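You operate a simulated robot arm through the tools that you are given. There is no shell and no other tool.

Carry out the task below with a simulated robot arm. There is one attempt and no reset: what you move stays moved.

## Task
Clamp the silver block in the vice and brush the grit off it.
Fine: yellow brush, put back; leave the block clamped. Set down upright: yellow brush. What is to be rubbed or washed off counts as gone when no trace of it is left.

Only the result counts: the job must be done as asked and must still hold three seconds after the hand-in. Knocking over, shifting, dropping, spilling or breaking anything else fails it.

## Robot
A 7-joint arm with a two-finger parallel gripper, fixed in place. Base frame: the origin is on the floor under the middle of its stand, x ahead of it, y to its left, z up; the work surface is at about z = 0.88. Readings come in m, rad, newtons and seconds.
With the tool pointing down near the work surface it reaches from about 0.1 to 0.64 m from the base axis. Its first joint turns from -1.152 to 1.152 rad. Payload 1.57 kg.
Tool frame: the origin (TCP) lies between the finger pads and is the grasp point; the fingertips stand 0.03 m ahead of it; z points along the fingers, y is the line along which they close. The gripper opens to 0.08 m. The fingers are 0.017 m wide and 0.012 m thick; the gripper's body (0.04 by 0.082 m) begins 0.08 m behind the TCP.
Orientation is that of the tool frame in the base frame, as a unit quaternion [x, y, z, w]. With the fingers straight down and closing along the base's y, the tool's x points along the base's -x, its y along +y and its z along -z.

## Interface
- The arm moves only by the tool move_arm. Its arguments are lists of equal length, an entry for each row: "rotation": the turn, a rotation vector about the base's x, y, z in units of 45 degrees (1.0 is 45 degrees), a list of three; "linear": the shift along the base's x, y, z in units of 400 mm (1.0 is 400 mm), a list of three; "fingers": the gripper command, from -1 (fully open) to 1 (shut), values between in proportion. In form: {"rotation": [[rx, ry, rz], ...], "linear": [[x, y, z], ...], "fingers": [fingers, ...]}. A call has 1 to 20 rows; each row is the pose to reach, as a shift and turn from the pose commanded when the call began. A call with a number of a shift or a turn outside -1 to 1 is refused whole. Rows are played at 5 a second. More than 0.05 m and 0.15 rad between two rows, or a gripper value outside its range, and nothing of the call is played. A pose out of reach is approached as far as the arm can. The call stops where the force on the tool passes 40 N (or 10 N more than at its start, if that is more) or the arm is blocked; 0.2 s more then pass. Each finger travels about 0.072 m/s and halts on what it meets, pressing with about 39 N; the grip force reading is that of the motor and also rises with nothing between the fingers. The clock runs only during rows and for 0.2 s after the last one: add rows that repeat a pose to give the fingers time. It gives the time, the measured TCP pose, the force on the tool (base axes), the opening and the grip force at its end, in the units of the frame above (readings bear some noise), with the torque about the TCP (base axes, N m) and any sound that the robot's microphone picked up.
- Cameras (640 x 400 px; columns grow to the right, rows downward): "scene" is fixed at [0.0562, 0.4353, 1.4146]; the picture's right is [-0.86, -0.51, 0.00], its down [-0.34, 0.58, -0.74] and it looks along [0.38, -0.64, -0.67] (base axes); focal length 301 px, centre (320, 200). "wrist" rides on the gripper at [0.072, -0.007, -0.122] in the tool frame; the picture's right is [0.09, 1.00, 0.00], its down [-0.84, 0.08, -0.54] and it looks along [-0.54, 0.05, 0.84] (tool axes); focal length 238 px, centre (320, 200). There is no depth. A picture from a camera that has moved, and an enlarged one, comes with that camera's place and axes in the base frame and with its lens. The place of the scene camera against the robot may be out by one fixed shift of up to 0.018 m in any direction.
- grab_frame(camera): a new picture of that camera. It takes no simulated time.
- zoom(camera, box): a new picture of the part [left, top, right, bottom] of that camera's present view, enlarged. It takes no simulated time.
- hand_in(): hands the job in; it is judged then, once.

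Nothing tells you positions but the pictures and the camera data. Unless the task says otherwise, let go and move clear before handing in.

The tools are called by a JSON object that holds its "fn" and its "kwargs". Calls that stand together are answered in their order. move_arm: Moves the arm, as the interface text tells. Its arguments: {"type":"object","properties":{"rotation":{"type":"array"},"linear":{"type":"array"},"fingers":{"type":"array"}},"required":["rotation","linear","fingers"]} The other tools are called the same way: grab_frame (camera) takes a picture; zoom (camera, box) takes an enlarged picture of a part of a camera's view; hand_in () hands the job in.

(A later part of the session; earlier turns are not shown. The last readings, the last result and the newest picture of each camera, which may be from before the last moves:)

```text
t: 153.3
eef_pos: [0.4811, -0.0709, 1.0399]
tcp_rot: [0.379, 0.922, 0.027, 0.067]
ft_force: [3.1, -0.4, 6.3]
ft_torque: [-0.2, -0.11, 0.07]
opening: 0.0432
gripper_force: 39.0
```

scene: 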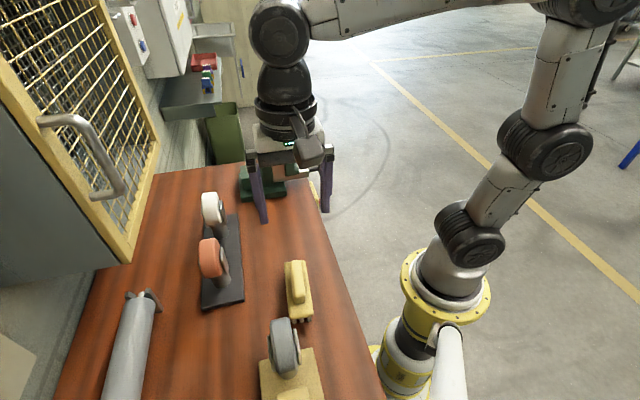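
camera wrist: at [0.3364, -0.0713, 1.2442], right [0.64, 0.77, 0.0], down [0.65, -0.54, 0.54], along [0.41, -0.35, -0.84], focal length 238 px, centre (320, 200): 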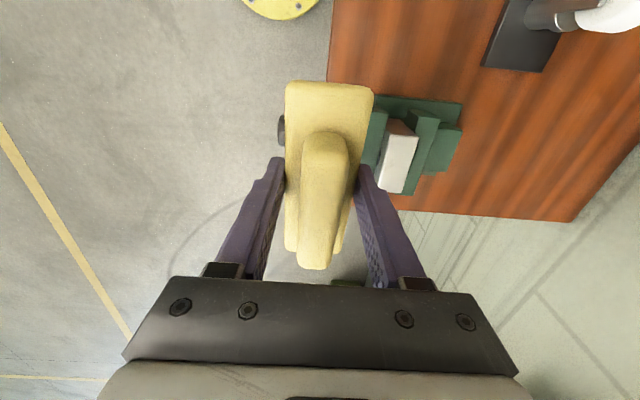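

Contact held (~8 N). One more concentrated set over the spot with slightly more pressure, then inspect.

{"fn": "move_arm", "kwargs": {"rotation": [[0, 0, 0], [0, 0, 0], [0, 0, 0], [0, 0, 0], [0, 0, 0], [0, 0, 0], [0, 0, 0], [0, 0, 0], [0, 0, 0], [0, 0, 0], [0, 0, 0], [0, 0, 0], [0, 0, 0], [0, 0, 0], [0, 0, 0], [0, 0, 0], [0, 0, 0], [0, 0, 0], [0, 0, 0]], "linear": [[0.0071, 0.0071, -0.001], [0.0142, 0.0142, -0.001], [0.0212, 0.0071, -0.001], [0.0071, -0.0071, -0.001], [-0.0035, -0.0035, -0.001], [-0.0071, 0.0141, -0.001], [0.0035, 0.0248, -0.001], [0.0177, 0.0177, -0.001], [0.0248, 0.0106, -0.001], [0.0106, -0.0106, -0.001], [0, 0, -0.001], [0.0106, 0.0106, -0.001], [0.0212, 0.0212, -0.001], [0.0106, 0.0106, -0.001], [0, 0, -0.001], [0.0142, 0.0142, -0.001], [-0.0035, -0.0035, -0.001], [0.0106, 0.0106, -0.001], [0.0106, 0.0106, -0.001]], "fingers": [1, 1, 1, 1, 1, 1, 1, 1, 1, 1, 1, 1, 1, 1, 1, 1, 1, 1, 1]}}

{"fn": "move_arm", "kwargs": {"rotation": [[0, 0, 0], [0, 0, 0], [0, 0, 0], [0, 0, 0]], "linear": [[0, 0, 0.05], [0, 0, 0.12], [0, 0, 0.2], [0, 0, 0.2]], "fingers": [1, 1, 1, 1]}}

{"fn": "zoom", "kwargs": {"camera": "scene", "box": [270, 136, 300, 160]}}

{"fn": "zoom", "kwargs": {"camera": "scene", "box": [262, 135, 312, 185]}}

```text
t: 157.3
eef_pos: [0.4846, -0.068, 1.0405]
tcp_rot: [0.379, 0.922, 0.027, 0.067]
ft_force: [-1.7, -3.0, 5.3]
ft_torque: [-0.2, 0.06, -0.06]
opening: 0.0431
gripper_force: 39.1
```

```text
t: 158.3
eef_pos: [0.4856, -0.0667, 1.1205]
tcp_rot: [0.379, 0.922, 0.027, 0.067]
ft_force: [-0.4, 0.4, -1.3]
ft_torque: [0.01, 0.01, -0.03]
opening: 0.0429
gripper_force: 39.5
```

```text
16.00 times, centred on (285, 148) of scene
camera zoom: at [0.0562, 0.4353, 1.4146], right [-0.86, -0.51, 0.0], down [-0.34, 0.58, -0.74], along [0.38, -0.64, -0.67], focal length 4810 px, centre (880, 1032)
```

zoom: 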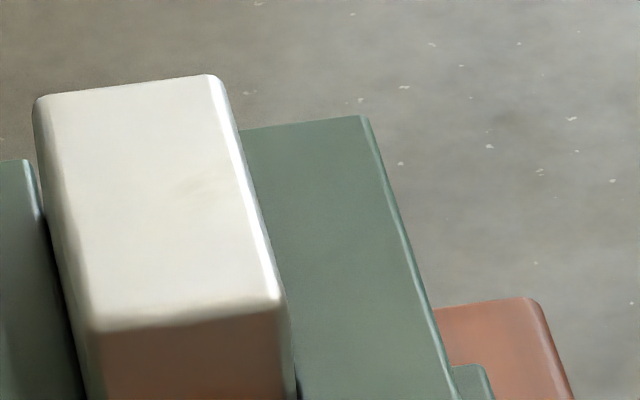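

```text
8.00 times, centred on (287, 160) of scene
camera zoom: at [0.0562, 0.4353, 1.4146], right [-0.86, -0.51, 0.0], down [-0.34, 0.58, -0.74], along [0.38, -0.64, -0.67], focal length 2405 px, centre (584, 520)
```

zoom: 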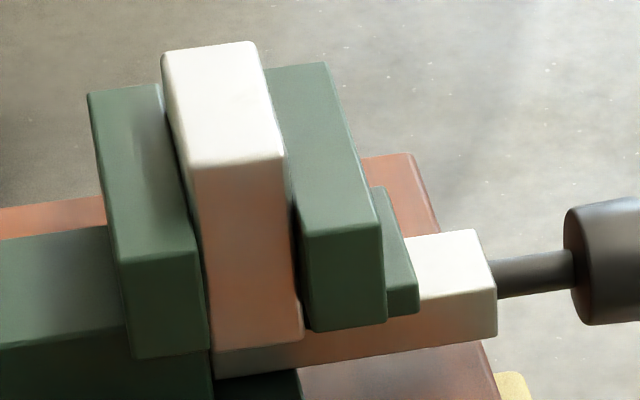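

The faint mark is unchanged even after firm, direct row contact over it, so it may be part of the metal itself. I'll put the brush back and then examine the block closely with an empty hand; first, undo the brush's roll and check that it's level.

{"fn": "move_arm", "kwargs": {"rotation": [[-0.0943, 0.0943, 0], [-0.0943, 0.0943, 0], [-0.0943, 0.0943, 0]], "linear": [[0, 0, 0.02], [0, 0, 0.03], [0, 0, 0.03]], "fingers": [1, 1, 1]}}

{"fn": "grab_frame", "kwargs": {"camera": "wrist"}}

{"fn": "zoom", "kwargs": {"camera": "scene", "box": [220, 50, 330, 150]}}

```text
t: 159.1
eef_pos: [0.4843, -0.0678, 1.133]
tcp_rot: [0.377, 0.925, -0.021, 0.047]
ft_force: [0.1, 0.9, -2.0]
ft_torque: [0.0, -0.02, 0.03]
opening: 0.043
gripper_force: 39.3
```

```text
taken
camera wrist: at [0.4207, -0.0139, 1.2466], right [0.63, 0.78, -0.01], down [0.61, -0.49, 0.62], along [0.48, -0.4, -0.78], focal length 238 px, centre (320, 200)
```

wrist: 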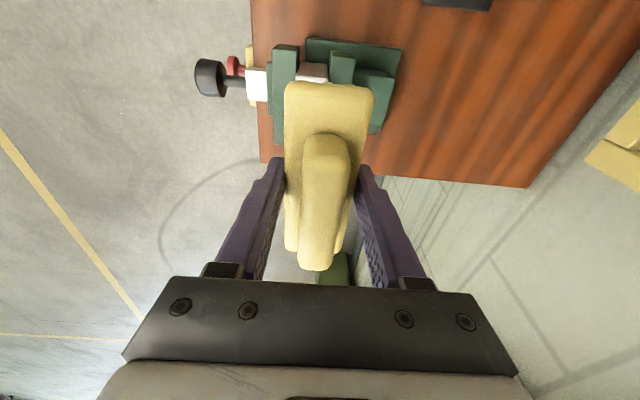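

```text
4.00 times, centred on (275, 100) of scene
camera zoom: at [0.0562, 0.4353, 1.4146], right [-0.86, -0.51, 0.0], down [-0.34, 0.58, -0.74], along [0.38, -0.64, -0.67], focal length 1202 px, centre (500, 600)
```

zoom: 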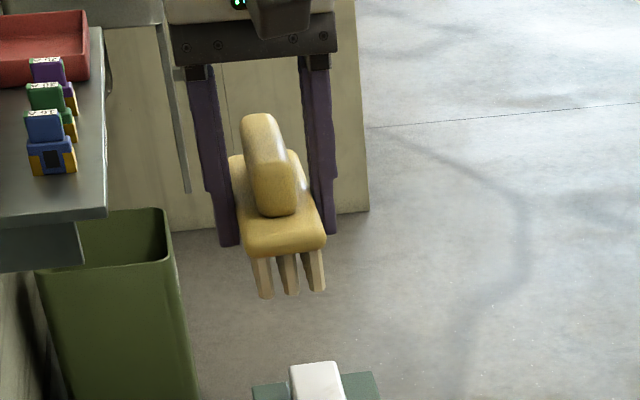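

The brush is held about level with the current wrist pitch. I'll carry it back over its original spot, restoring the original 4.6° turn.

{"fn": "move_arm", "kwargs": {"rotation": [[0, 0, 0], [0, 0, 0], [0, 0, 0], [0, 0, 0], [0, 0, 0], [0, 0, -0.03], [0, 0, -0.06], [0, 0, -0.09], [0, 0, -0.102], [0, 0, -0.102], [0, 0, -0.102]], "linear": [[-0.063, 0.063, 0], [-0.126, 0.126, 0], [-0.19, 0.19, 0], [-0.253, 0.254, 0], [-0.316, 0.317, 0], [-0.379, 0.381, 0], [-0.442, 0.444, 0], [-0.505, 0.508, 0], [-0.568, 0.571, 0], [-0.6275, 0.6318, 0], [-0.6275, 0.6318, 0]], "fingers": [1, 1, 1, 1, 1, 1, 1, 1, 1, 1, 1]}}

{"fn": "move_arm", "kwargs": {"rotation": [[0, 0, 0], [0, 0, 0], [0, 0, 0], [0, 0, 0], [0, 0, 0]], "linear": [[0, 0, -0.1], [0, 0, -0.2], [0, 0, -0.3], [0, 0, -0.4], [0, 0, -0.4]], "fingers": [1, 1, 1, 1, 1]}}

{"fn": "grab_frame", "kwargs": {"camera": "wrist"}}

{"fn": "zoom", "kwargs": {"camera": "scene", "box": [245, 210, 355, 330]}}

```text
t: 161.5
eef_pos: [0.2328, 0.1852, 1.1327]
tcp_rot: [0.414, 0.909, -0.023, 0.045]
ft_force: [0.2, 0.1, -1.3]
ft_torque: [-0.02, 0.02, 0.0]
opening: 0.0431
gripper_force: 39.7
```

```text
t: 162.7
eef_pos: [0.2334, 0.1854, 0.9704]
tcp_rot: [0.414, 0.909, -0.024, 0.044]
ft_force: [0.3, 0.5, -2.0]
ft_torque: [0.02, 0.03, -0.01]
opening: 0.0432
gripper_force: 39.1
```

```text
taken
camera wrist: at [0.1731, 0.2429, 1.0857], right [0.69, 0.72, -0.01], down [0.57, -0.53, 0.62], along [0.44, -0.44, -0.78], focal length 238 px, centre (320, 200)
```

wrist: 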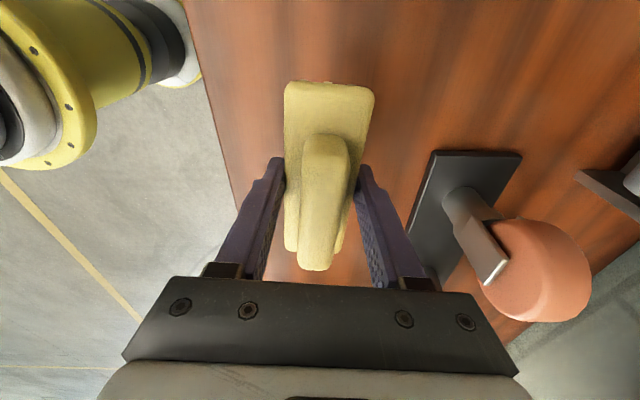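

```text
3.33 times, centred on (300, 270) of scene
camera zoom: at [0.0562, 0.4353, 1.4146], right [-0.86, -0.51, 0.0], down [-0.34, 0.58, -0.74], along [0.38, -0.64, -0.67], focal length 1002 px, centre (387, -33)
```

zoom: 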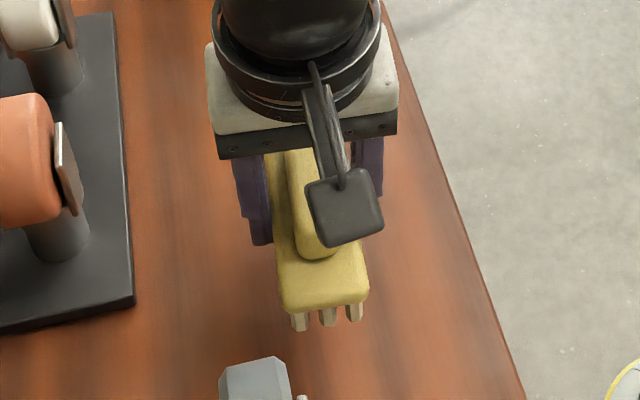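

The brush is above its original spot. Lowering to just above the bench, then in small steps.

{"fn": "move_arm", "kwargs": {"rotation": [[0, 0, 0], [0, 0, 0], [0, 0, 0], [0, 0, 0]], "linear": [[0, 0, -0.05], [0, 0, -0.09], [0, 0, -0.105], [0, 0, -0.105]], "fingers": [1, 1, 1, 1]}}

{"fn": "zoom", "kwargs": {"camera": "scene", "box": [265, 250, 335, 330]}}

```text
t: 163.7
eef_pos: [0.2326, 0.1856, 0.9288]
tcp_rot: [0.413, 0.909, -0.022, 0.046]
ft_force: [0.6, 0.2, -1.1]
ft_torque: [0.0, 0.02, 0.0]
opening: 0.0434
gripper_force: 38.9
```

```text
5.00 times, centred on (300, 290) of scene
camera zoom: at [0.0562, 0.4353, 1.4146], right [-0.86, -0.51, 0.0], down [-0.34, 0.58, -0.74], along [0.38, -0.64, -0.67], focal length 1503 px, centre (420, -250)
```

zoom: 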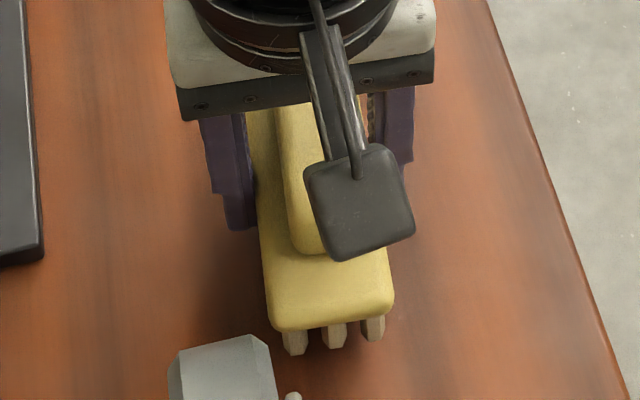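

It lines up well with the original position. Lowering onto the bench in small steps.

{"fn": "move_arm", "kwargs": {"rotation": [[0, 0, 0], [0, 0, 0], [0, 0, 0]], "linear": [[0, 0, -0.005], [0, 0, -0.0075], [0, 0, -0.0075]], "fingers": [1, 1, 1]}}

{"fn": "move_arm", "kwargs": {"rotation": [[0, 0, 0], [0, 0, 0]], "linear": [[0, 0, -0.004], [0, 0, -0.004]], "fingers": [1, 1]}}

```text
t: 164.5
eef_pos: [0.2337, 0.1852, 0.9277]
tcp_rot: [0.414, 0.909, -0.023, 0.045]
ft_force: [-0.3, -0.3, -1.2]
ft_torque: [0.02, 0.01, 0.01]
opening: 0.0432
gripper_force: 38.7
```

```text
t: 165.1
eef_pos: [0.2333, 0.1854, 0.9255]
tcp_rot: [0.414, 0.909, -0.022, 0.046]
ft_force: [-0.3, -0.9, -1.7]
ft_torque: [-0.01, -0.02, 0.0]
opening: 0.043
gripper_force: 39.2
```

{"fn": "move_arm", "kwargs": {"rotation": [[0, 0, 0], [0, 0, 0]], "linear": [[0, 0, -0.003], [0, 0, -0.003]], "fingers": [1, 1]}}

{"fn": "move_arm", "kwargs": {"rotation": [[0, 0, 0], [0, 0, 0]], "linear": [[0, 0, -0.003], [0, 0, -0.003]], "fingers": [1, 1]}}

{"fn": "zoom", "kwargs": {"camera": "scene", "box": [265, 250, 335, 330]}}

```text
t: 165.7
eef_pos: [0.2337, 0.1858, 0.9248]
tcp_rot: [0.414, 0.909, -0.023, 0.045]
ft_force: [0.5, 0.3, -1.3]
ft_torque: [-0.02, -0.01, 0.01]
opening: 0.0431
gripper_force: 38.7
```

```text
t: 166.3
eef_pos: [0.2346, 0.1846, 0.9227]
tcp_rot: [0.413, 0.909, -0.022, 0.045]
ft_force: [-0.2, 0.1, -2.0]
ft_torque: [0.01, 0.0, -0.03]
opening: 0.0431
gripper_force: 39.1
```

```text
5.00 times, centred on (300, 290) of scene
camera zoom: at [0.0562, 0.4353, 1.4146], right [-0.86, -0.51, 0.0], down [-0.34, 0.58, -0.74], along [0.38, -0.64, -0.67], focal length 1503 px, centre (420, -250)
```

zoom: 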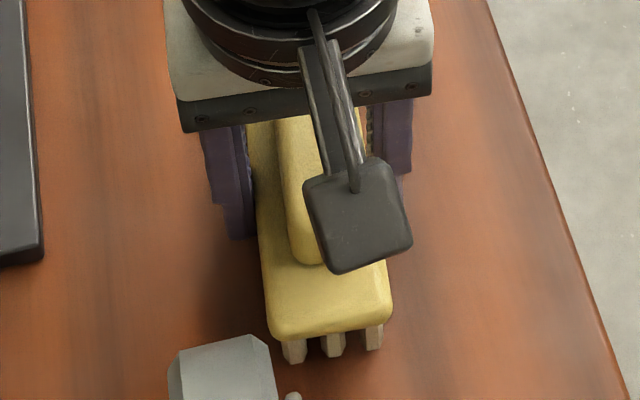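

{"fn": "move_arm", "kwargs": {"rotation": [[0, 0, 0], [0, 0, 0]], "linear": [[0, 0, -0.003], [0, 0, -0.003]], "fingers": [1, 1]}}

{"fn": "move_arm", "kwargs": {"rotation": [[0, 0, 0], [0, 0, 0]], "linear": [[0, 0, -0.003], [0, 0, -0.003]], "fingers": [1, 1]}}

{"fn": "move_arm", "kwargs": {"rotation": [[0, 0, 0], [0, 0, 0]], "linear": [[0, 0, -0.003], [0, 0, -0.003]], "fingers": [1, 1]}}

```text
t: 166.9
eef_pos: [0.235, 0.1865, 0.9219]
tcp_rot: [0.415, 0.909, -0.023, 0.046]
ft_force: [0.1, -0.1, -0.6]
ft_torque: [-0.02, 0.02, 0.04]
opening: 0.0434
gripper_force: 39.4
```

```text
t: 167.5
eef_pos: [0.2342, 0.1856, 0.9203]
tcp_rot: [0.415, 0.909, -0.022, 0.045]
ft_force: [0.6, 0.5, -1.5]
ft_torque: [0.02, 0.01, 0.0]
opening: 0.0433
gripper_force: 38.7
```

```text
t: 168.1
eef_pos: [0.2343, 0.1858, 0.9195]
tcp_rot: [0.414, 0.909, -0.023, 0.045]
ft_force: [0.0, 0.6, -0.4]
ft_torque: [-0.01, 0.02, 0.01]
opening: 0.0429
gripper_force: 39.6
```

{"fn": "move_arm", "kwargs": {"rotation": [[0, 0, 0], [0, 0, 0]], "linear": [[0, 0, -0.003], [0, 0, -0.003]], "fingers": [1, 1]}}

{"fn": "move_arm", "kwargs": {"rotation": [[0, 0, 0], [0, 0, 0]], "linear": [[0, 0, -0.003], [0, 0, -0.003]], "fingers": [1, 1]}}

{"fn": "zoom", "kwargs": {"camera": "scene", "box": [265, 250, 335, 330]}}

```text
t: 168.7
eef_pos: [0.2345, 0.1842, 0.9203]
tcp_rot: [0.414, 0.909, -0.022, 0.046]
ft_force: [-5.7, -0.9, 13.9]
ft_torque: [-0.43, -0.47, -0.21]
opening: 0.0431
gripper_force: 38.7
```

```text
t: 169.3
eef_pos: [0.2343, 0.1854, 0.9172]
tcp_rot: [0.414, 0.909, -0.021, 0.046]
ft_force: [-11.4, -4.0, 33.4]
ft_torque: [-0.09, 0.17, -0.04]
opening: 0.0434
gripper_force: 39.0
```

```text
5.00 times, centred on (300, 290) of scene
camera zoom: at [0.0556, 0.435, 1.4148], right [-0.86, -0.51, 0.0], down [-0.34, 0.58, -0.74], along [0.38, -0.64, -0.67], focal length 1503 px, centre (420, -250)
```

zoom: 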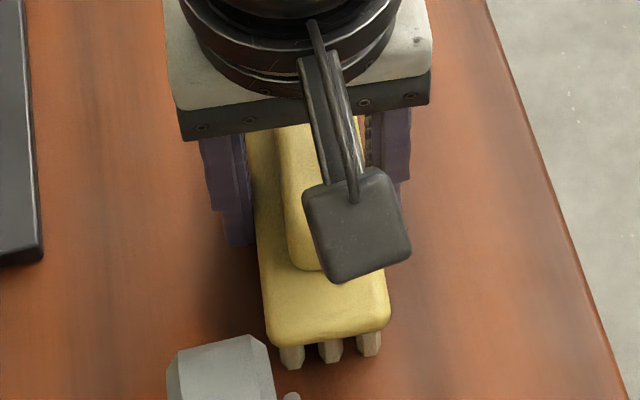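

The brush stands flat on the bench (force balanced). I'll ease off the pressure, then open the fingers.

{"fn": "move_arm", "kwargs": {"rotation": [[0, 0, 0], [0, 0, 0], [0, 0, 0]], "linear": [[0, 0, 0.0025], [0, 0, 0.0025], [0, 0, 0.0025]], "fingers": [1, 1, 1]}}

{"fn": "move_arm", "kwargs": {"rotation": [[0, 0, 0], [0, 0, 0], [0, 0, 0], [0, 0, 0]], "linear": [[0, 0, 0], [0, 0, 0], [0, 0, 0], [0, 0, 0]], "fingers": [-0.1, -0.4, -0.6, -0.6]}}

{"fn": "grab_frame", "kwargs": {"camera": "wrist"}}

{"fn": "zoom", "kwargs": {"camera": "scene", "box": [265, 250, 335, 330]}}

```text
t: 170.1
eef_pos: [0.2352, 0.1858, 0.9181]
tcp_rot: [0.414, 0.909, -0.022, 0.045]
ft_force: [1.1, -1.8, 16.5]
ft_torque: [0.12, -0.2, -0.06]
opening: 0.0433
gripper_force: 39.8
```

```text
t: 171.1
eef_pos: [0.2334, 0.1849, 0.9181]
tcp_rot: [0.414, 0.909, -0.022, 0.045]
ft_force: [-0.2, 0.4, -0.2]
ft_torque: [-0.02, 0.03, 0.02]
opening: 0.0639
gripper_force: 0.1
```

```text
taken
camera wrist: at [0.1738, 0.2435, 1.0325], right [0.69, 0.72, -0.01], down [0.57, -0.53, 0.62], along [0.44, -0.44, -0.78], focal length 238 px, centre (320, 200)
```

wrist: 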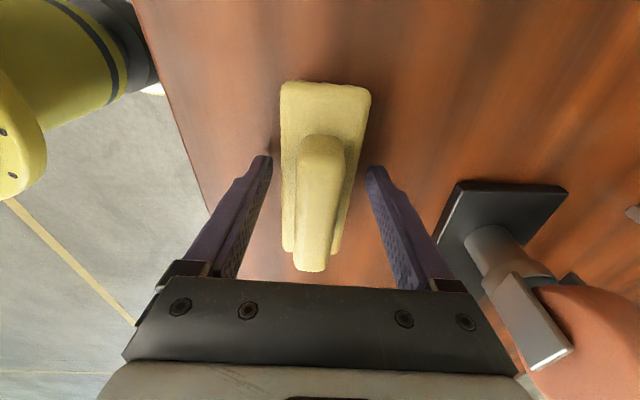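

```text
5.00 times, centred on (300, 290) of scene
camera zoom: at [0.0562, 0.4353, 1.4146], right [-0.86, -0.51, 0.0], down [-0.34, 0.58, -0.74], along [0.38, -0.64, -0.67], focal length 1503 px, centre (420, -250)
```

zoom: 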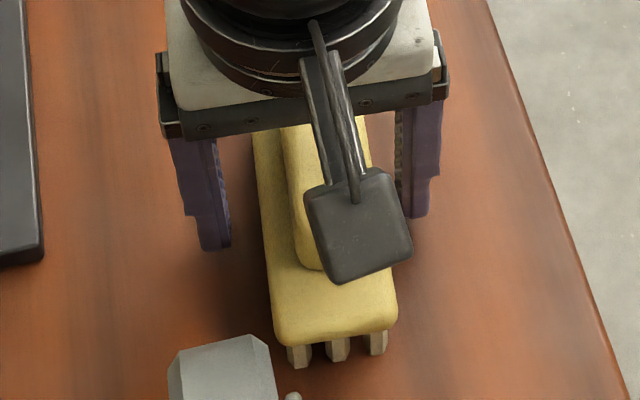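

The brush is released and upright. I'll rise straight up, straighten the tool and compare the brush's position with the original.

{"fn": "move_arm", "kwargs": {"rotation": [[0, 0, 0], [0, 0, 0], [0.05, 0.043, 0], [0.1016, 0.0865, 0], [0.1016, 0.0865, 0], [0.1016, 0.0865, 0]], "linear": [[0, 0, 0.06], [0, 0, 0.14], [0, 0, 0.24], [0, 0, 0.34], [0, 0, 0.44], [0, 0, 0.44]], "fingers": [-0.6, -0.6, -0.6, -0.6, -0.6, -0.6]}}

{"fn": "zoom", "kwargs": {"camera": "wrist", "box": [270, 50, 370, 170]}}

{"fn": "zoom", "kwargs": {"camera": "scene", "box": [265, 250, 335, 330]}}

```text
t: 172.5
eef_pos: [0.2345, 0.1856, 1.0953]
tcp_rot: [0.414, 0.91, 0.0, -0.002]
ft_force: [0.0, 0.0, 0.9]
ft_torque: [-0.02, 0.0, 0.0]
opening: 0.0641
gripper_force: 0.1
```

```text
3.33 times, centred on (320, 110) of wrist
camera zoom: at [0.1819, 0.2347, 1.2182], right [0.69, 0.72, 0.0], down [0.61, -0.58, 0.54], along [0.39, -0.37, -0.84], focal length 794 px, centre (320, 500)
```

zoom: 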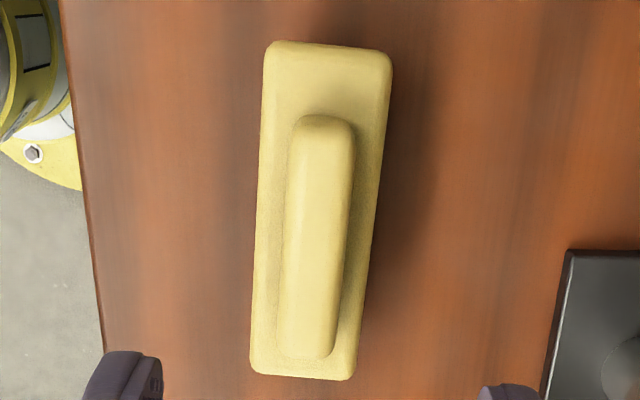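

```text
5.00 times, centred on (300, 290) of scene
camera zoom: at [0.0562, 0.4353, 1.4146], right [-0.86, -0.51, 0.0], down [-0.34, 0.58, -0.74], along [0.38, -0.64, -0.67], focal length 1503 px, centre (420, -250)
```

zoom: 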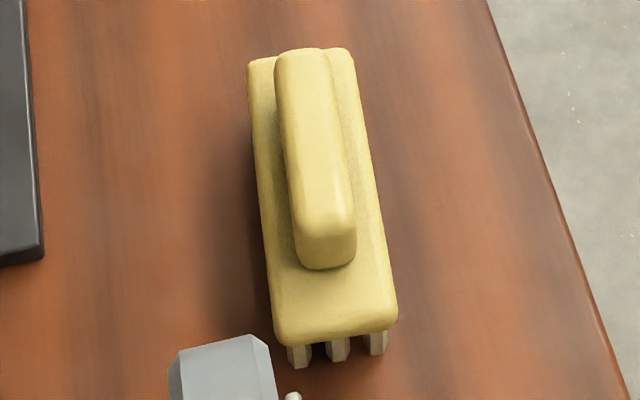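

The brush is within ~3 mm of its original place and at the original angle, standing upright. Now I'll take the empty hand over the block for a close-up of its top.

{"fn": "move_arm", "kwargs": {"rotation": [[0, 0, 0], [0, 0, 0.05], [0, 0, 0.102], [0, 0, 0.102], [0, 0, 0.102], [0, 0, 0.102], [0, 0, 0.102], [0, 0, 0.102], [0, 0, 0.102], [0, 0, 0.102], [0, 0, 0.102], [0, 0, 0.102], [0, 0, 0.102]], "linear": [[0.062, -0.067, 0.02], [0.124, -0.134, 0.02], [0.186, -0.202, 0.02], [0.248, -0.269, 0.02], [0.31, -0.336, 0.02], [0.372, -0.403, 0.02], [0.434, -0.471, 0.02], [0.496, -0.538, 0.02], [0.558, -0.605, 0.02], [0.619, -0.672, 0.02], [0.619, -0.672, -0.06], [0.619, -0.672, -0.14], [0.619, -0.672, -0.14]], "fingers": [-1, -1, -1, -1, -1, -1, -1, -1, -1, -1, -1, -1, -1]}}

{"fn": "grab_frame", "kwargs": {"camera": "wrist"}}

```text
t: 175.3
eef_pos: [0.481, -0.0843, 1.0374]
tcp_rot: [0.378, 0.926, -0.001, -0.002]
ft_force: [-0.8, -0.6, -0.2]
ft_torque: [0.01, -0.01, -0.01]
opening: 0.0801
gripper_force: 0.1
```

```text
taken
camera wrist: at [0.4259, -0.0394, 1.1602], right [0.63, 0.78, 0.0], down [0.65, -0.53, 0.54], along [0.42, -0.34, -0.84], focal length 238 px, centre (320, 200)
```

wrist: 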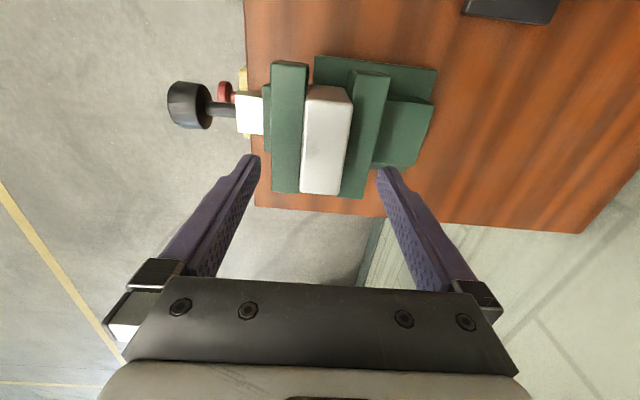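

Zooming in on the block's top from this closer view.

{"fn": "zoom", "kwargs": {"camera": "wrist", "box": [285, 75, 370, 205]}}

{"fn": "zoom", "kwargs": {"camera": "wrist", "box": [300, 95, 356, 150]}}

{"fn": "zoom", "kwargs": {"camera": "wrist", "box": [298, 140, 354, 197]}}

{"fn": "zoom", "kwargs": {"camera": "wrist", "box": [302, 125, 346, 155]}}

```text
3.08 times, centred on (328, 140) of wrist
camera zoom: at [0.4259, -0.0394, 1.1602], right [0.63, 0.78, 0.0], down [0.65, -0.53, 0.54], along [0.42, -0.34, -0.84], focal length 733 px, centre (297, 385)
```

zoom: 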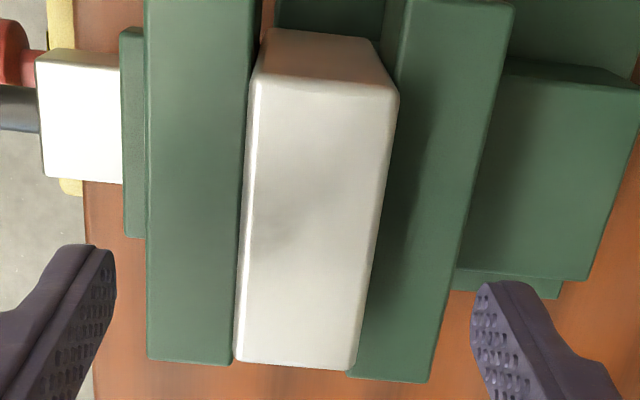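

```text
7.27 times, centred on (328, 122) of wrist
camera zoom: at [0.4259, -0.0394, 1.1602], right [0.63, 0.78, 0.0], down [0.65, -0.53, 0.54], along [0.42, -0.34, -0.84], focal length 1734 px, centre (262, 764)
```

zoom: 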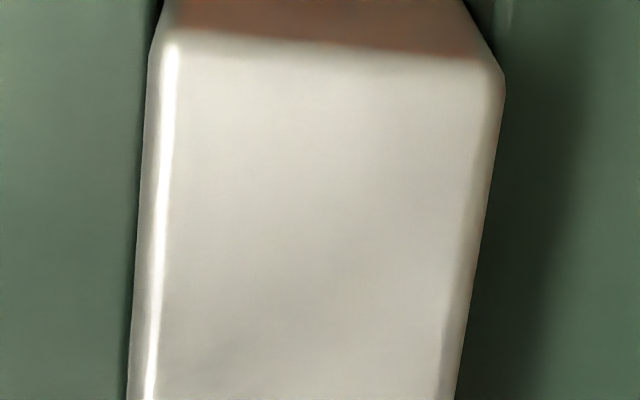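

```text
7.02 times, centred on (326, 168) of wrist
camera zoom: at [0.4259, -0.0394, 1.1602], right [0.63, 0.78, 0.0], down [0.65, -0.53, 0.54], along [0.42, -0.34, -0.84], focal length 1673 px, centre (278, 421)
```

zoom: 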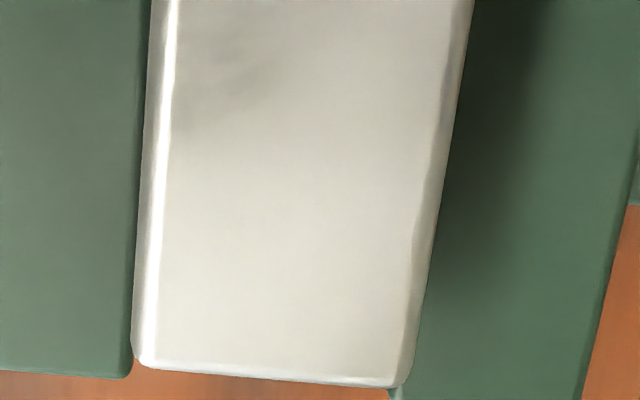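

```text
13.33 times, centred on (324, 140) of wrist
camera zoom: at [0.4259, -0.0394, 1.1602], right [0.63, 0.78, 0.0], down [0.65, -0.53, 0.54], along [0.42, -0.34, -0.84], focal length 3178 px, centre (267, 1000)
```

zoom: 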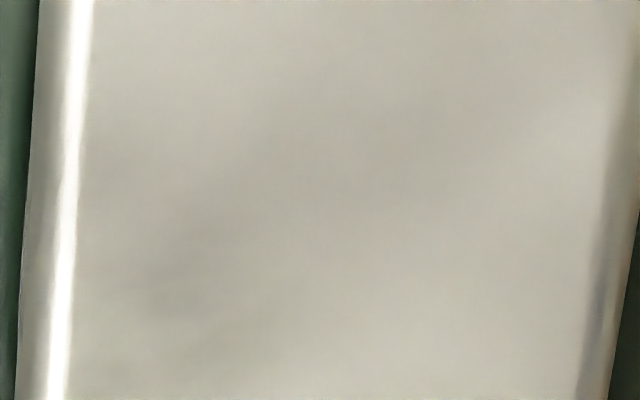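

From closer, a diffuse greyish patch is visible on the robot-side half, mid-length. I'll view it from the perpendicular direction too, to learn its true shape.

{"fn": "move_arm", "kwargs": {"rotation": [[0, 0, 0], [0, 0, 0.16], [0, 0, 0.32], [0, 0, 0.48], [0, 0, 0.64], [0, 0, 0.8], [0, 0, 0.96], [0, 0, 1.0]], "linear": [[0, 0, 0.1], [0, 0, 0.15], [0, 0, 0.15], [0, 0, 0.15], [0, 0, 0.15], [0, 0, 0.15], [0, 0, 0.15], [0, 0, 0.15]], "fingers": [-1, -1, -1, -1, -1, -1, -1, -1]}}

{"fn": "move_arm", "kwargs": {"rotation": [[0, 0, 0.16], [0, 0, 0.32], [0, 0, 0.48], [0, 0, 0.64], [0, 0, 0.8], [0, 0, 0.96], [0, 0, 1.0], [0, 0, 1.0], [0, 0, 1.0]], "linear": [[0, 0, 0], [0, 0, 0], [0, 0, 0], [0, 0, 0], [0, 0, 0], [-0.01, -0.01, 0], [-0.02, -0.02, -0.05], [-0.02, -0.02, -0.14], [-0.02, -0.02, -0.14]], "fingers": [-1, -1, -1, -1, -1, -1, -1, -1, -1]}}

{"fn": "grab_frame", "kwargs": {"camera": "wrist"}}

```text
t: 177.1
eef_pos: [0.4827, -0.084, 1.0977]
tcp_rot: [-0.007, 1.0, -0.002, -0.002]
ft_force: [0.3, 0.1, -0.7]
ft_torque: [-0.01, 0.0, 0.01]
opening: 0.0802
gripper_force: 0.0
```

```text
t: 179.1
eef_pos: [0.4741, -0.0915, 1.0425]
tcp_rot: [-0.388, 0.922, -0.002, -0.001]
ft_force: [-0.1, -0.4, 0.3]
ft_torque: [0.02, 0.01, -0.05]
opening: 0.0797
gripper_force: 0.0
```

```text
taken
camera wrist: at [0.4284, -0.1486, 1.1643], right [-0.78, 0.63, 0.0], down [0.53, 0.65, 0.54], along [0.34, 0.42, -0.84], focal length 238 px, centre (320, 200)
```

wrist: 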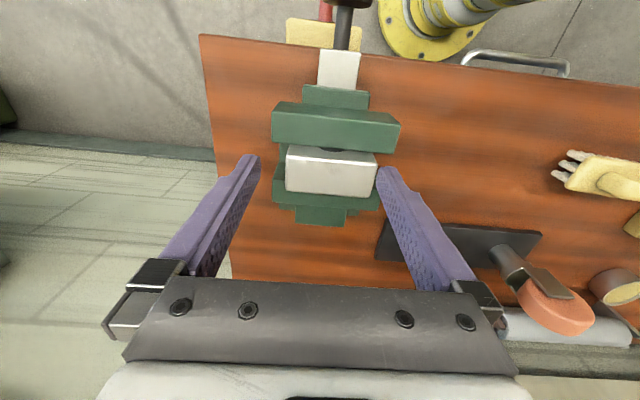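

{"fn": "zoom", "kwargs": {"camera": "wrist", "box": [275, 135, 390, 205]}}

{"fn": "zoom", "kwargs": {"camera": "wrist", "box": [283, 145, 333, 195]}}

{"fn": "zoom", "kwargs": {"camera": "wrist", "box": [328, 145, 378, 195]}}

{"fn": "zoom", "kwargs": {"camera": "scene", "box": [262, 135, 312, 185]}}

```text
5.57 times, centred on (332, 170) of wrist
camera zoom: at [0.4284, -0.1486, 1.1643], right [-0.78, 0.63, 0.0], down [0.53, 0.65, 0.54], along [0.34, 0.42, -0.84], focal length 1326 px, centre (250, 367)
```

zoom: 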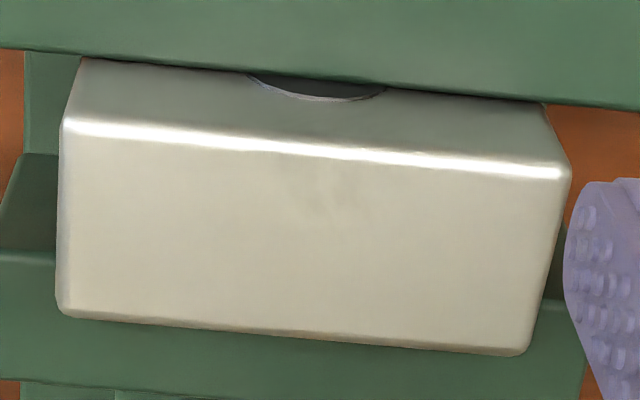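

```text
8.00 times, centred on (308, 170) of wrist
camera zoom: at [0.4284, -0.1486, 1.1643], right [-0.78, 0.63, 0.0], down [0.53, 0.65, 0.54], along [0.34, 0.42, -0.84], focal length 1907 px, centre (416, 440)
```

zoom: 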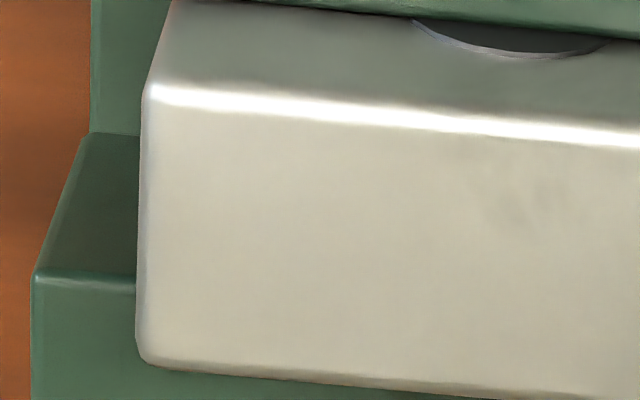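

```text
8.00 times, centred on (353, 170) of wrist
camera zoom: at [0.4284, -0.1486, 1.1643], right [-0.78, 0.63, 0.0], down [0.53, 0.65, 0.54], along [0.34, 0.42, -0.84], focal length 1907 px, centre (56, 440)
```

zoom: 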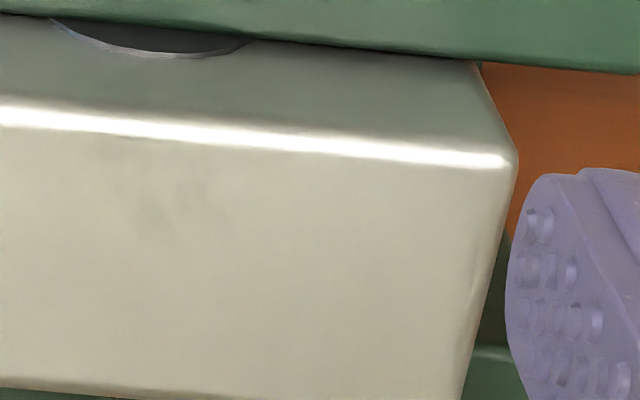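

```text
8.00 times, centred on (287, 160) of scene
camera zoom: at [0.0562, 0.4353, 1.4146], right [-0.86, -0.51, 0.0], down [-0.34, 0.58, -0.74], along [0.38, -0.64, -0.67], focal length 2405 px, centre (584, 520)
```

zoom: 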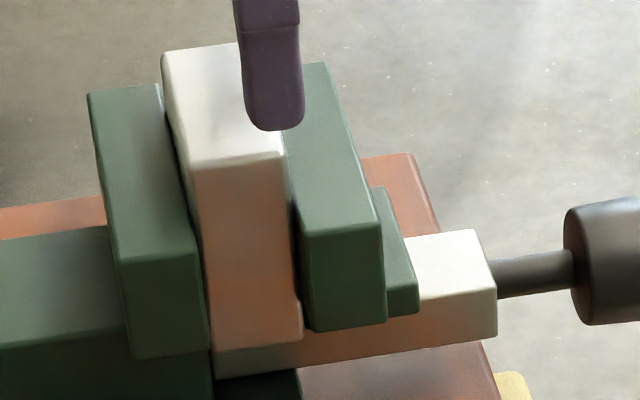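

The close-up shows a real, faint wavy residue, so I'll need the brush again. Since brushing also nudged the block ~2 mm along the jaws, I'll first re-tighten the vice while the tool is in this orientation.

{"fn": "move_arm", "kwargs": {"rotation": [[0, 0, 0], [0, 0, 0], [0, 0, 0], [0, 0, 0], [0, 0, 0], [0, 0, 0]], "linear": [[0, 0, 0.1], [-0.075, -0.0636, 0.12], [-0.15, -0.1272, 0.12], [-0.2245, -0.1908, 0.12], [-0.2245, -0.1908, 0.05], [-0.2245, -0.1908, 0.05]], "fingers": [-1, -1, -1, -1, -1, -1]}}

{"fn": "grab_frame", "kwargs": {"camera": "wrist"}}

{"fn": "zoom", "kwargs": {"camera": "scene", "box": [270, 136, 300, 160]}}

```text
t: 180.5
eef_pos: [0.3836, -0.1658, 1.0614]
tcp_rot: [-0.387, 0.922, -0.002, 0.0]
ft_force: [-0.5, 0.0, 0.5]
ft_torque: [0.0, -0.04, 0.0]
opening: 0.0799
gripper_force: 0.0
```

```text
taken
camera wrist: at [0.338, -0.2243, 1.1837], right [-0.78, 0.63, 0.0], down [0.53, 0.65, 0.54], along [0.34, 0.42, -0.84], focal length 238 px, centre (320, 200)
```

wrist: 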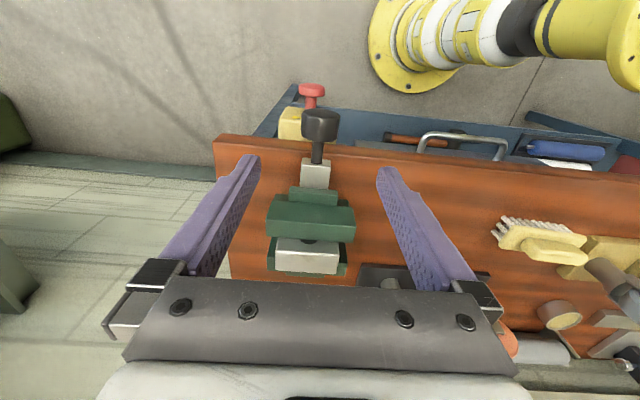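

```text
16.00 times, centred on (285, 148) of scene
camera zoom: at [0.0562, 0.4353, 1.4146], right [-0.86, -0.51, 0.0], down [-0.34, 0.58, -0.74], along [0.38, -0.64, -0.67], focal length 4810 px, centre (880, 1032)
```

zoom: 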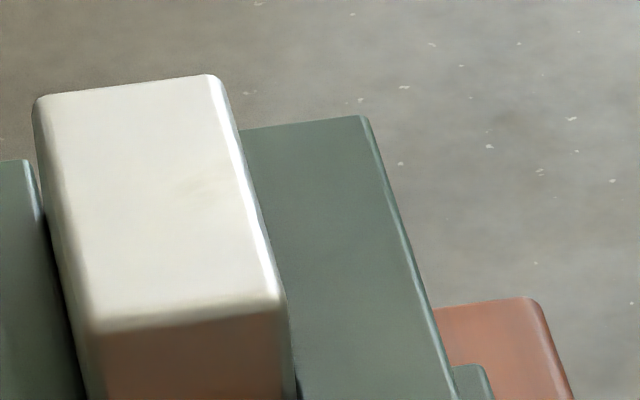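

Same faint mark in the scene view. Descending around the knob with open fingers and pre-rotating -30°.

{"fn": "move_arm", "kwargs": {"rotation": [[0, 0, 0], [0, 0, 0], [0, 0, 0], [0, 0, 0], [-0.12, -0.12, 0], [-0.24, -0.24, 0], [-0.36, -0.36, 0], [-0.47, -0.47, 0], [-0.47, -0.47, 0]], "linear": [[0, 0, -0.1], [0, 0, -0.2], [0, 0, -0.3], [0, 0, -0.3745], [0, 0, -0.3745], [0, 0, -0.3745], [0, 0, -0.3745], [0, 0, -0.3745], [0, 0, -0.3745]], "fingers": [-1, -1, -1, -1, -1, -1, -1, -1, -1]}}

{"fn": "move_arm", "kwargs": {"rotation": [[0, 0, 0], [0, 0, 0], [0, 0, 0], [0, 0, 0]], "linear": [[0, 0, 0], [0, 0, 0], [0, 0, 0], [0, 0, 0]], "fingers": [0, 1, 1, 1]}}

{"fn": "move_arm", "kwargs": {"rotation": [[0.06, 0.06, 0], [0.12, 0.12, 0], [0.12, 0.12, 0]], "linear": [[0, 0, 0], [0, 0, 0], [0, 0, 0]], "fingers": [1, 1, 1]}}

```text
t: 182.5
eef_pos: [0.383, -0.1676, 0.9111]
tcp_rot: [-0.374, 0.89, -0.241, 0.097]
ft_force: [0.2, 0.2, -0.2]
ft_torque: [0.0, -0.03, 0.03]
opening: 0.08
gripper_force: 0.0
```

```text
t: 183.5
eef_pos: [0.3835, -0.1673, 0.9131]
tcp_rot: [-0.373, 0.891, -0.241, 0.097]
ft_force: [4.2, -4.8, 1.1]
ft_torque: [0.15, -0.15, -0.41]
opening: 0.0432
gripper_force: 45.2
```

```text
t: 184.3
eef_pos: [0.3845, -0.1691, 0.9132]
tcp_rot: [-0.38, 0.904, -0.181, 0.073]
ft_force: [4.5, 0.3, 3.3]
ft_torque: [0.23, -0.61, -0.61]
opening: 0.043
gripper_force: 44.8
```

{"fn": "move_arm", "kwargs": {"rotation": [[0.06, 0.06, 0], [0.12, 0.12, 0], [0.12, 0.12, 0]], "linear": [[0, 0, 0], [0, 0, 0], [0, 0, 0]], "fingers": [1, 1, 1]}}

{"fn": "move_arm", "kwargs": {"rotation": [[0.06, 0.06, 0], [0.12, 0.12, 0], [0.12, 0.12, 0]], "linear": [[0, 0, 0], [0, 0, 0], [0, 0, 0]], "fingers": [1, 1, 1]}}

{"fn": "zoom", "kwargs": {"camera": "scene", "box": [262, 135, 312, 185]}}

```text
t: 185.1
eef_pos: [0.3836, -0.1685, 0.9128]
tcp_rot: [-0.384, 0.915, -0.119, 0.048]
ft_force: [4.3, 0.1, 2.4]
ft_torque: [-0.34, -1.31, -0.66]
opening: 0.0427
gripper_force: 44.9
```

```text
t: 185.9
eef_pos: [0.3828, -0.1675, 0.9108]
tcp_rot: [-0.387, 0.92, -0.057, 0.022]
ft_force: [4.0, -1.4, -1.5]
ft_torque: [-0.15, -1.19, -0.65]
opening: 0.0437
gripper_force: 44.8
```

```text
8.00 times, centred on (287, 160) of scene
camera zoom: at [0.0563, 0.4353, 1.4147], right [-0.86, -0.51, 0.0], down [-0.34, 0.58, -0.74], along [0.38, -0.64, -0.67], focal length 2405 px, centre (584, 520)
```

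zoom: 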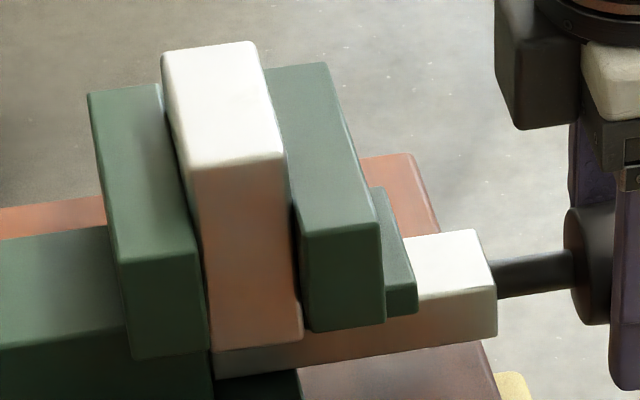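

The vice is truly tight: over 1 N·m resists further turning and nothing moves. I'll release the knob, rise, and head back to the brush.

{"fn": "move_arm", "kwargs": {"rotation": [[0, 0, 0], [0, 0, 0], [0.055, 0.055, 0], [0.11, 0.11, 0], [0.11, 0.11, 0], [0.11, 0.11, 0], [0.11, 0.11, 0]], "linear": [[0, 0, 0], [0, 0, 0], [0, 0, 0.08], [0, 0, 0.18], [0, 0, 0.3], [0, 0, 0.425], [0, 0, 0.425]], "fingers": [-1, -1, -1, -1, -1, -1, -1]}}

{"fn": "move_arm", "kwargs": {"rotation": [[0, 0, -0.143], [0, 0, -0.286], [0, 0, -0.429], [0, 0, -0.572], [0, 0, -0.715], [0, 0, -0.858], [0, 0, -1.0]], "linear": [[-0.0234, 0.0584, 0.005], [-0.0468, 0.1168, 0.01], [-0.0701, 0.1752, 0.015], [-0.0935, 0.2336, 0.02], [-0.1169, 0.292, 0.022], [-0.1403, 0.3504, 0.022], [-0.1636, 0.4088, 0.022]], "fingers": [-1, -1, -1, -1, -1, -1, -1]}}

{"fn": "move_arm", "kwargs": {"rotation": [[0, 0, -0.143], [0, 0, -0.286], [0, 0, -0.429], [0, 0, -0.572], [0, 0, -0.715], [0, 0, -0.858], [0, 0, -1.0], [0, 0, -1.0]], "linear": [[-0.0234, 0.0584, 0.005], [-0.0468, 0.1168, 0.01], [-0.0701, 0.1752, 0.015], [-0.0935, 0.2336, 0.02], [-0.1169, 0.292, 0.022], [-0.1403, 0.3504, 0.022], [-0.1636, 0.4088, 0.022], [-0.1636, 0.4088, 0.022]], "fingers": [-0.6, -0.6, -0.6, -0.6, -0.6, -0.6, -0.6, -0.6]}}

{"fn": "move_arm", "kwargs": {"rotation": [[0, 0, -0.09], [0, 0, -0.09], [0, 0, -0.09], [0, 0, -0.09]], "linear": [[0, 0, -0.08], [0, 0, -0.16], [0, 0, -0.24], [0, 0, -0.24]], "fingers": [-0.6, -0.6, -0.6, -0.6]}}

{"fn": "grab_frame", "kwargs": {"camera": "wrist"}}

{"fn": "zoom", "kwargs": {"camera": "wrist", "box": [250, 20, 390, 200]}}

```text
t: 187.5
eef_pos: [0.3827, -0.1686, 1.0814]
tcp_rot: [-0.387, 0.922, -0.001, -0.002]
ft_force: [0.0, 0.5, 0.1]
ft_torque: [-0.01, 0.0, -0.01]
opening: 0.0802
gripper_force: 0.0
```

```text
t: 189.1
eef_pos: [0.3182, -0.0025, 1.09]
tcp_rot: [-0.004, 1.0, -0.002, -0.002]
ft_force: [-0.7, -0.4, -0.4]
ft_torque: [0.01, 0.02, -0.01]
opening: 0.0797
gripper_force: 0.1
```

```text
t: 190.9
eef_pos: [0.2525, 0.1588, 1.0986]
tcp_rot: [0.377, 0.926, -0.001, -0.002]
ft_force: [0.6, 1.2, -0.6]
ft_torque: [0.0, -0.03, -0.01]
opening: 0.0639
gripper_force: 0.0
```

```text
t: 191.9
eef_pos: [0.2519, 0.1598, 1.0034]
tcp_rot: [0.41, 0.912, 0.0, -0.003]
ft_force: [0.2, -0.4, 0.0]
ft_torque: [-0.01, 0.01, -0.01]
opening: 0.0639
gripper_force: 0.1
```

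```text
taken
camera wrist: at [0.1998, 0.2073, 1.1261], right [0.68, 0.73, 0.0], down [0.62, -0.57, 0.54], along [0.39, -0.37, -0.84], focal length 238 px, centre (320, 200)
```

wrist: 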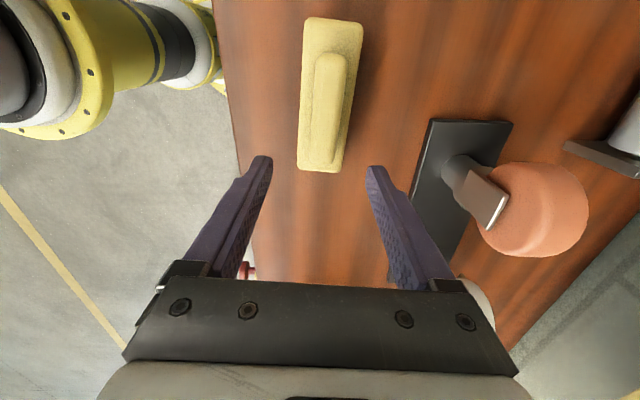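

```text
2.22 times, centred on (320, 110) of wrist
camera zoom: at [0.1998, 0.2073, 1.1261], right [0.68, 0.73, 0.0], down [0.62, -0.57, 0.54], along [0.39, -0.37, -0.84], focal length 530 px, centre (320, 400)
```

zoom: 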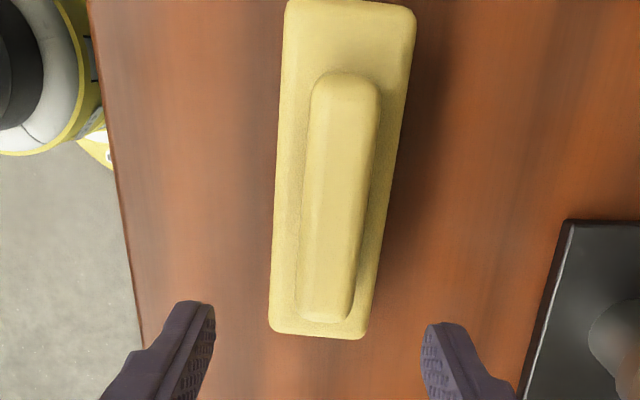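

Aligned over the brush's +q (vice-side) part; a 1.5 mm sideways correction is needed. Descending and gripping there.

{"fn": "move_arm", "kwargs": {"rotation": [[0, 0, 0], [0, 0, 0], [0, 0, 0], [0, 0, 0]], "linear": [[0.0027, 0.0027, -0.08], [0.0027, 0.0027, -0.15], [0.0027, 0.0027, -0.1975], [0.0027, 0.0027, -0.1975]], "fingers": [-0.6, -0.6, -0.6, -0.6]}}

{"fn": "grab_frame", "kwargs": {"camera": "wrist"}}

```text
t: 192.9
eef_pos: [0.2533, 0.1598, 0.9247]
tcp_rot: [0.41, 0.912, 0.0, -0.002]
ft_force: [-0.5, -0.3, 0.4]
ft_torque: [-0.03, 0.01, -0.03]
opening: 0.064
gripper_force: 0.0
```

```text
taken
camera wrist: at [0.2015, 0.2085, 1.0473], right [0.68, 0.73, 0.0], down [0.62, -0.57, 0.54], along [0.39, -0.37, -0.84], focal length 238 px, centre (320, 200)
```

wrist: 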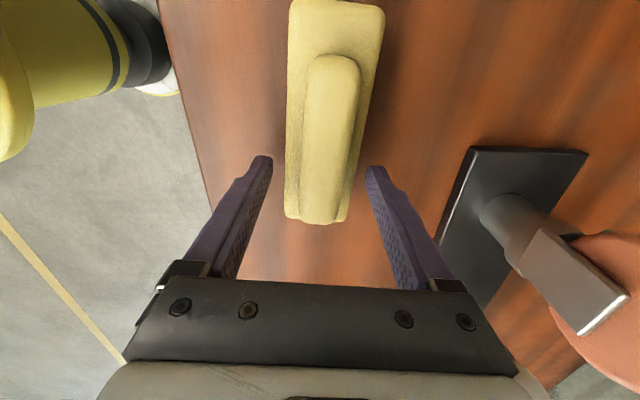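

{"fn": "move_arm", "kwargs": {"rotation": [[0, 0, 0], [0, 0, 0], [0, 0, 0], [0, 0, 0], [0, 0, 0]], "linear": [[0, 0, 0], [0, 0, 0], [0, 0, 0], [0, 0, 0], [0, 0, 0]], "fingers": [-0.2, 0.1, 0.5, 1, 1]}}

{"fn": "move_arm", "kwargs": {"rotation": [[0, 0, 0], [0, 0, 0], [0, 0, 0], [0, 0, 0], [0, 0, 0], [0, 0, 0], [0, 0, 0]], "linear": [[0, 0, 0.02], [0, 0, 0.06], [0, 0, 0.14], [0, 0, 0.24], [0, 0, 0.34], [0, 0, 0.44], [0, 0, 0.44]], "fingers": [1, 1, 1, 1, 1, 1, 1]}}

{"fn": "grab_frame", "kwargs": {"camera": "wrist"}}

{"fn": "grab_frame", "kwargs": {"camera": "scene"}}

```text
t: 194.1
eef_pos: [0.2547, 0.159, 0.9252]
tcp_rot: [0.41, 0.912, -0.001, -0.002]
ft_force: [-0.6, -1.1, -0.2]
ft_torque: [0.0, -0.03, 0.0]
opening: 0.0435
gripper_force: 38.7
```

```text
t: 195.7
eef_pos: [0.2528, 0.1585, 1.101]
tcp_rot: [0.41, 0.912, -0.001, -0.002]
ft_force: [0.5, -0.5, -1.3]
ft_torque: [-0.01, 0.01, 0.02]
opening: 0.0431
gripper_force: 39.1
```

```text
taken
camera wrist: at [0.2012, 0.2073, 1.223], right [0.68, 0.73, 0.0], down [0.62, -0.57, 0.54], along [0.39, -0.37, -0.84], focal length 238 px, centre (320, 200)
```

wrist: 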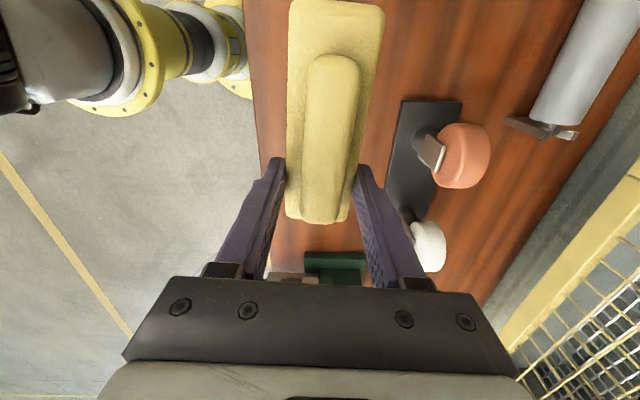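

```text
taken
```

scene: 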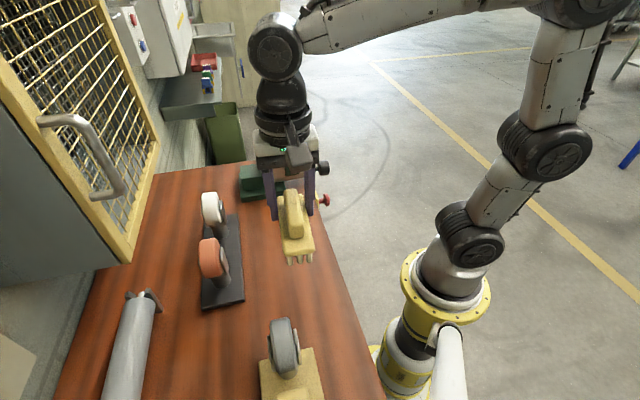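

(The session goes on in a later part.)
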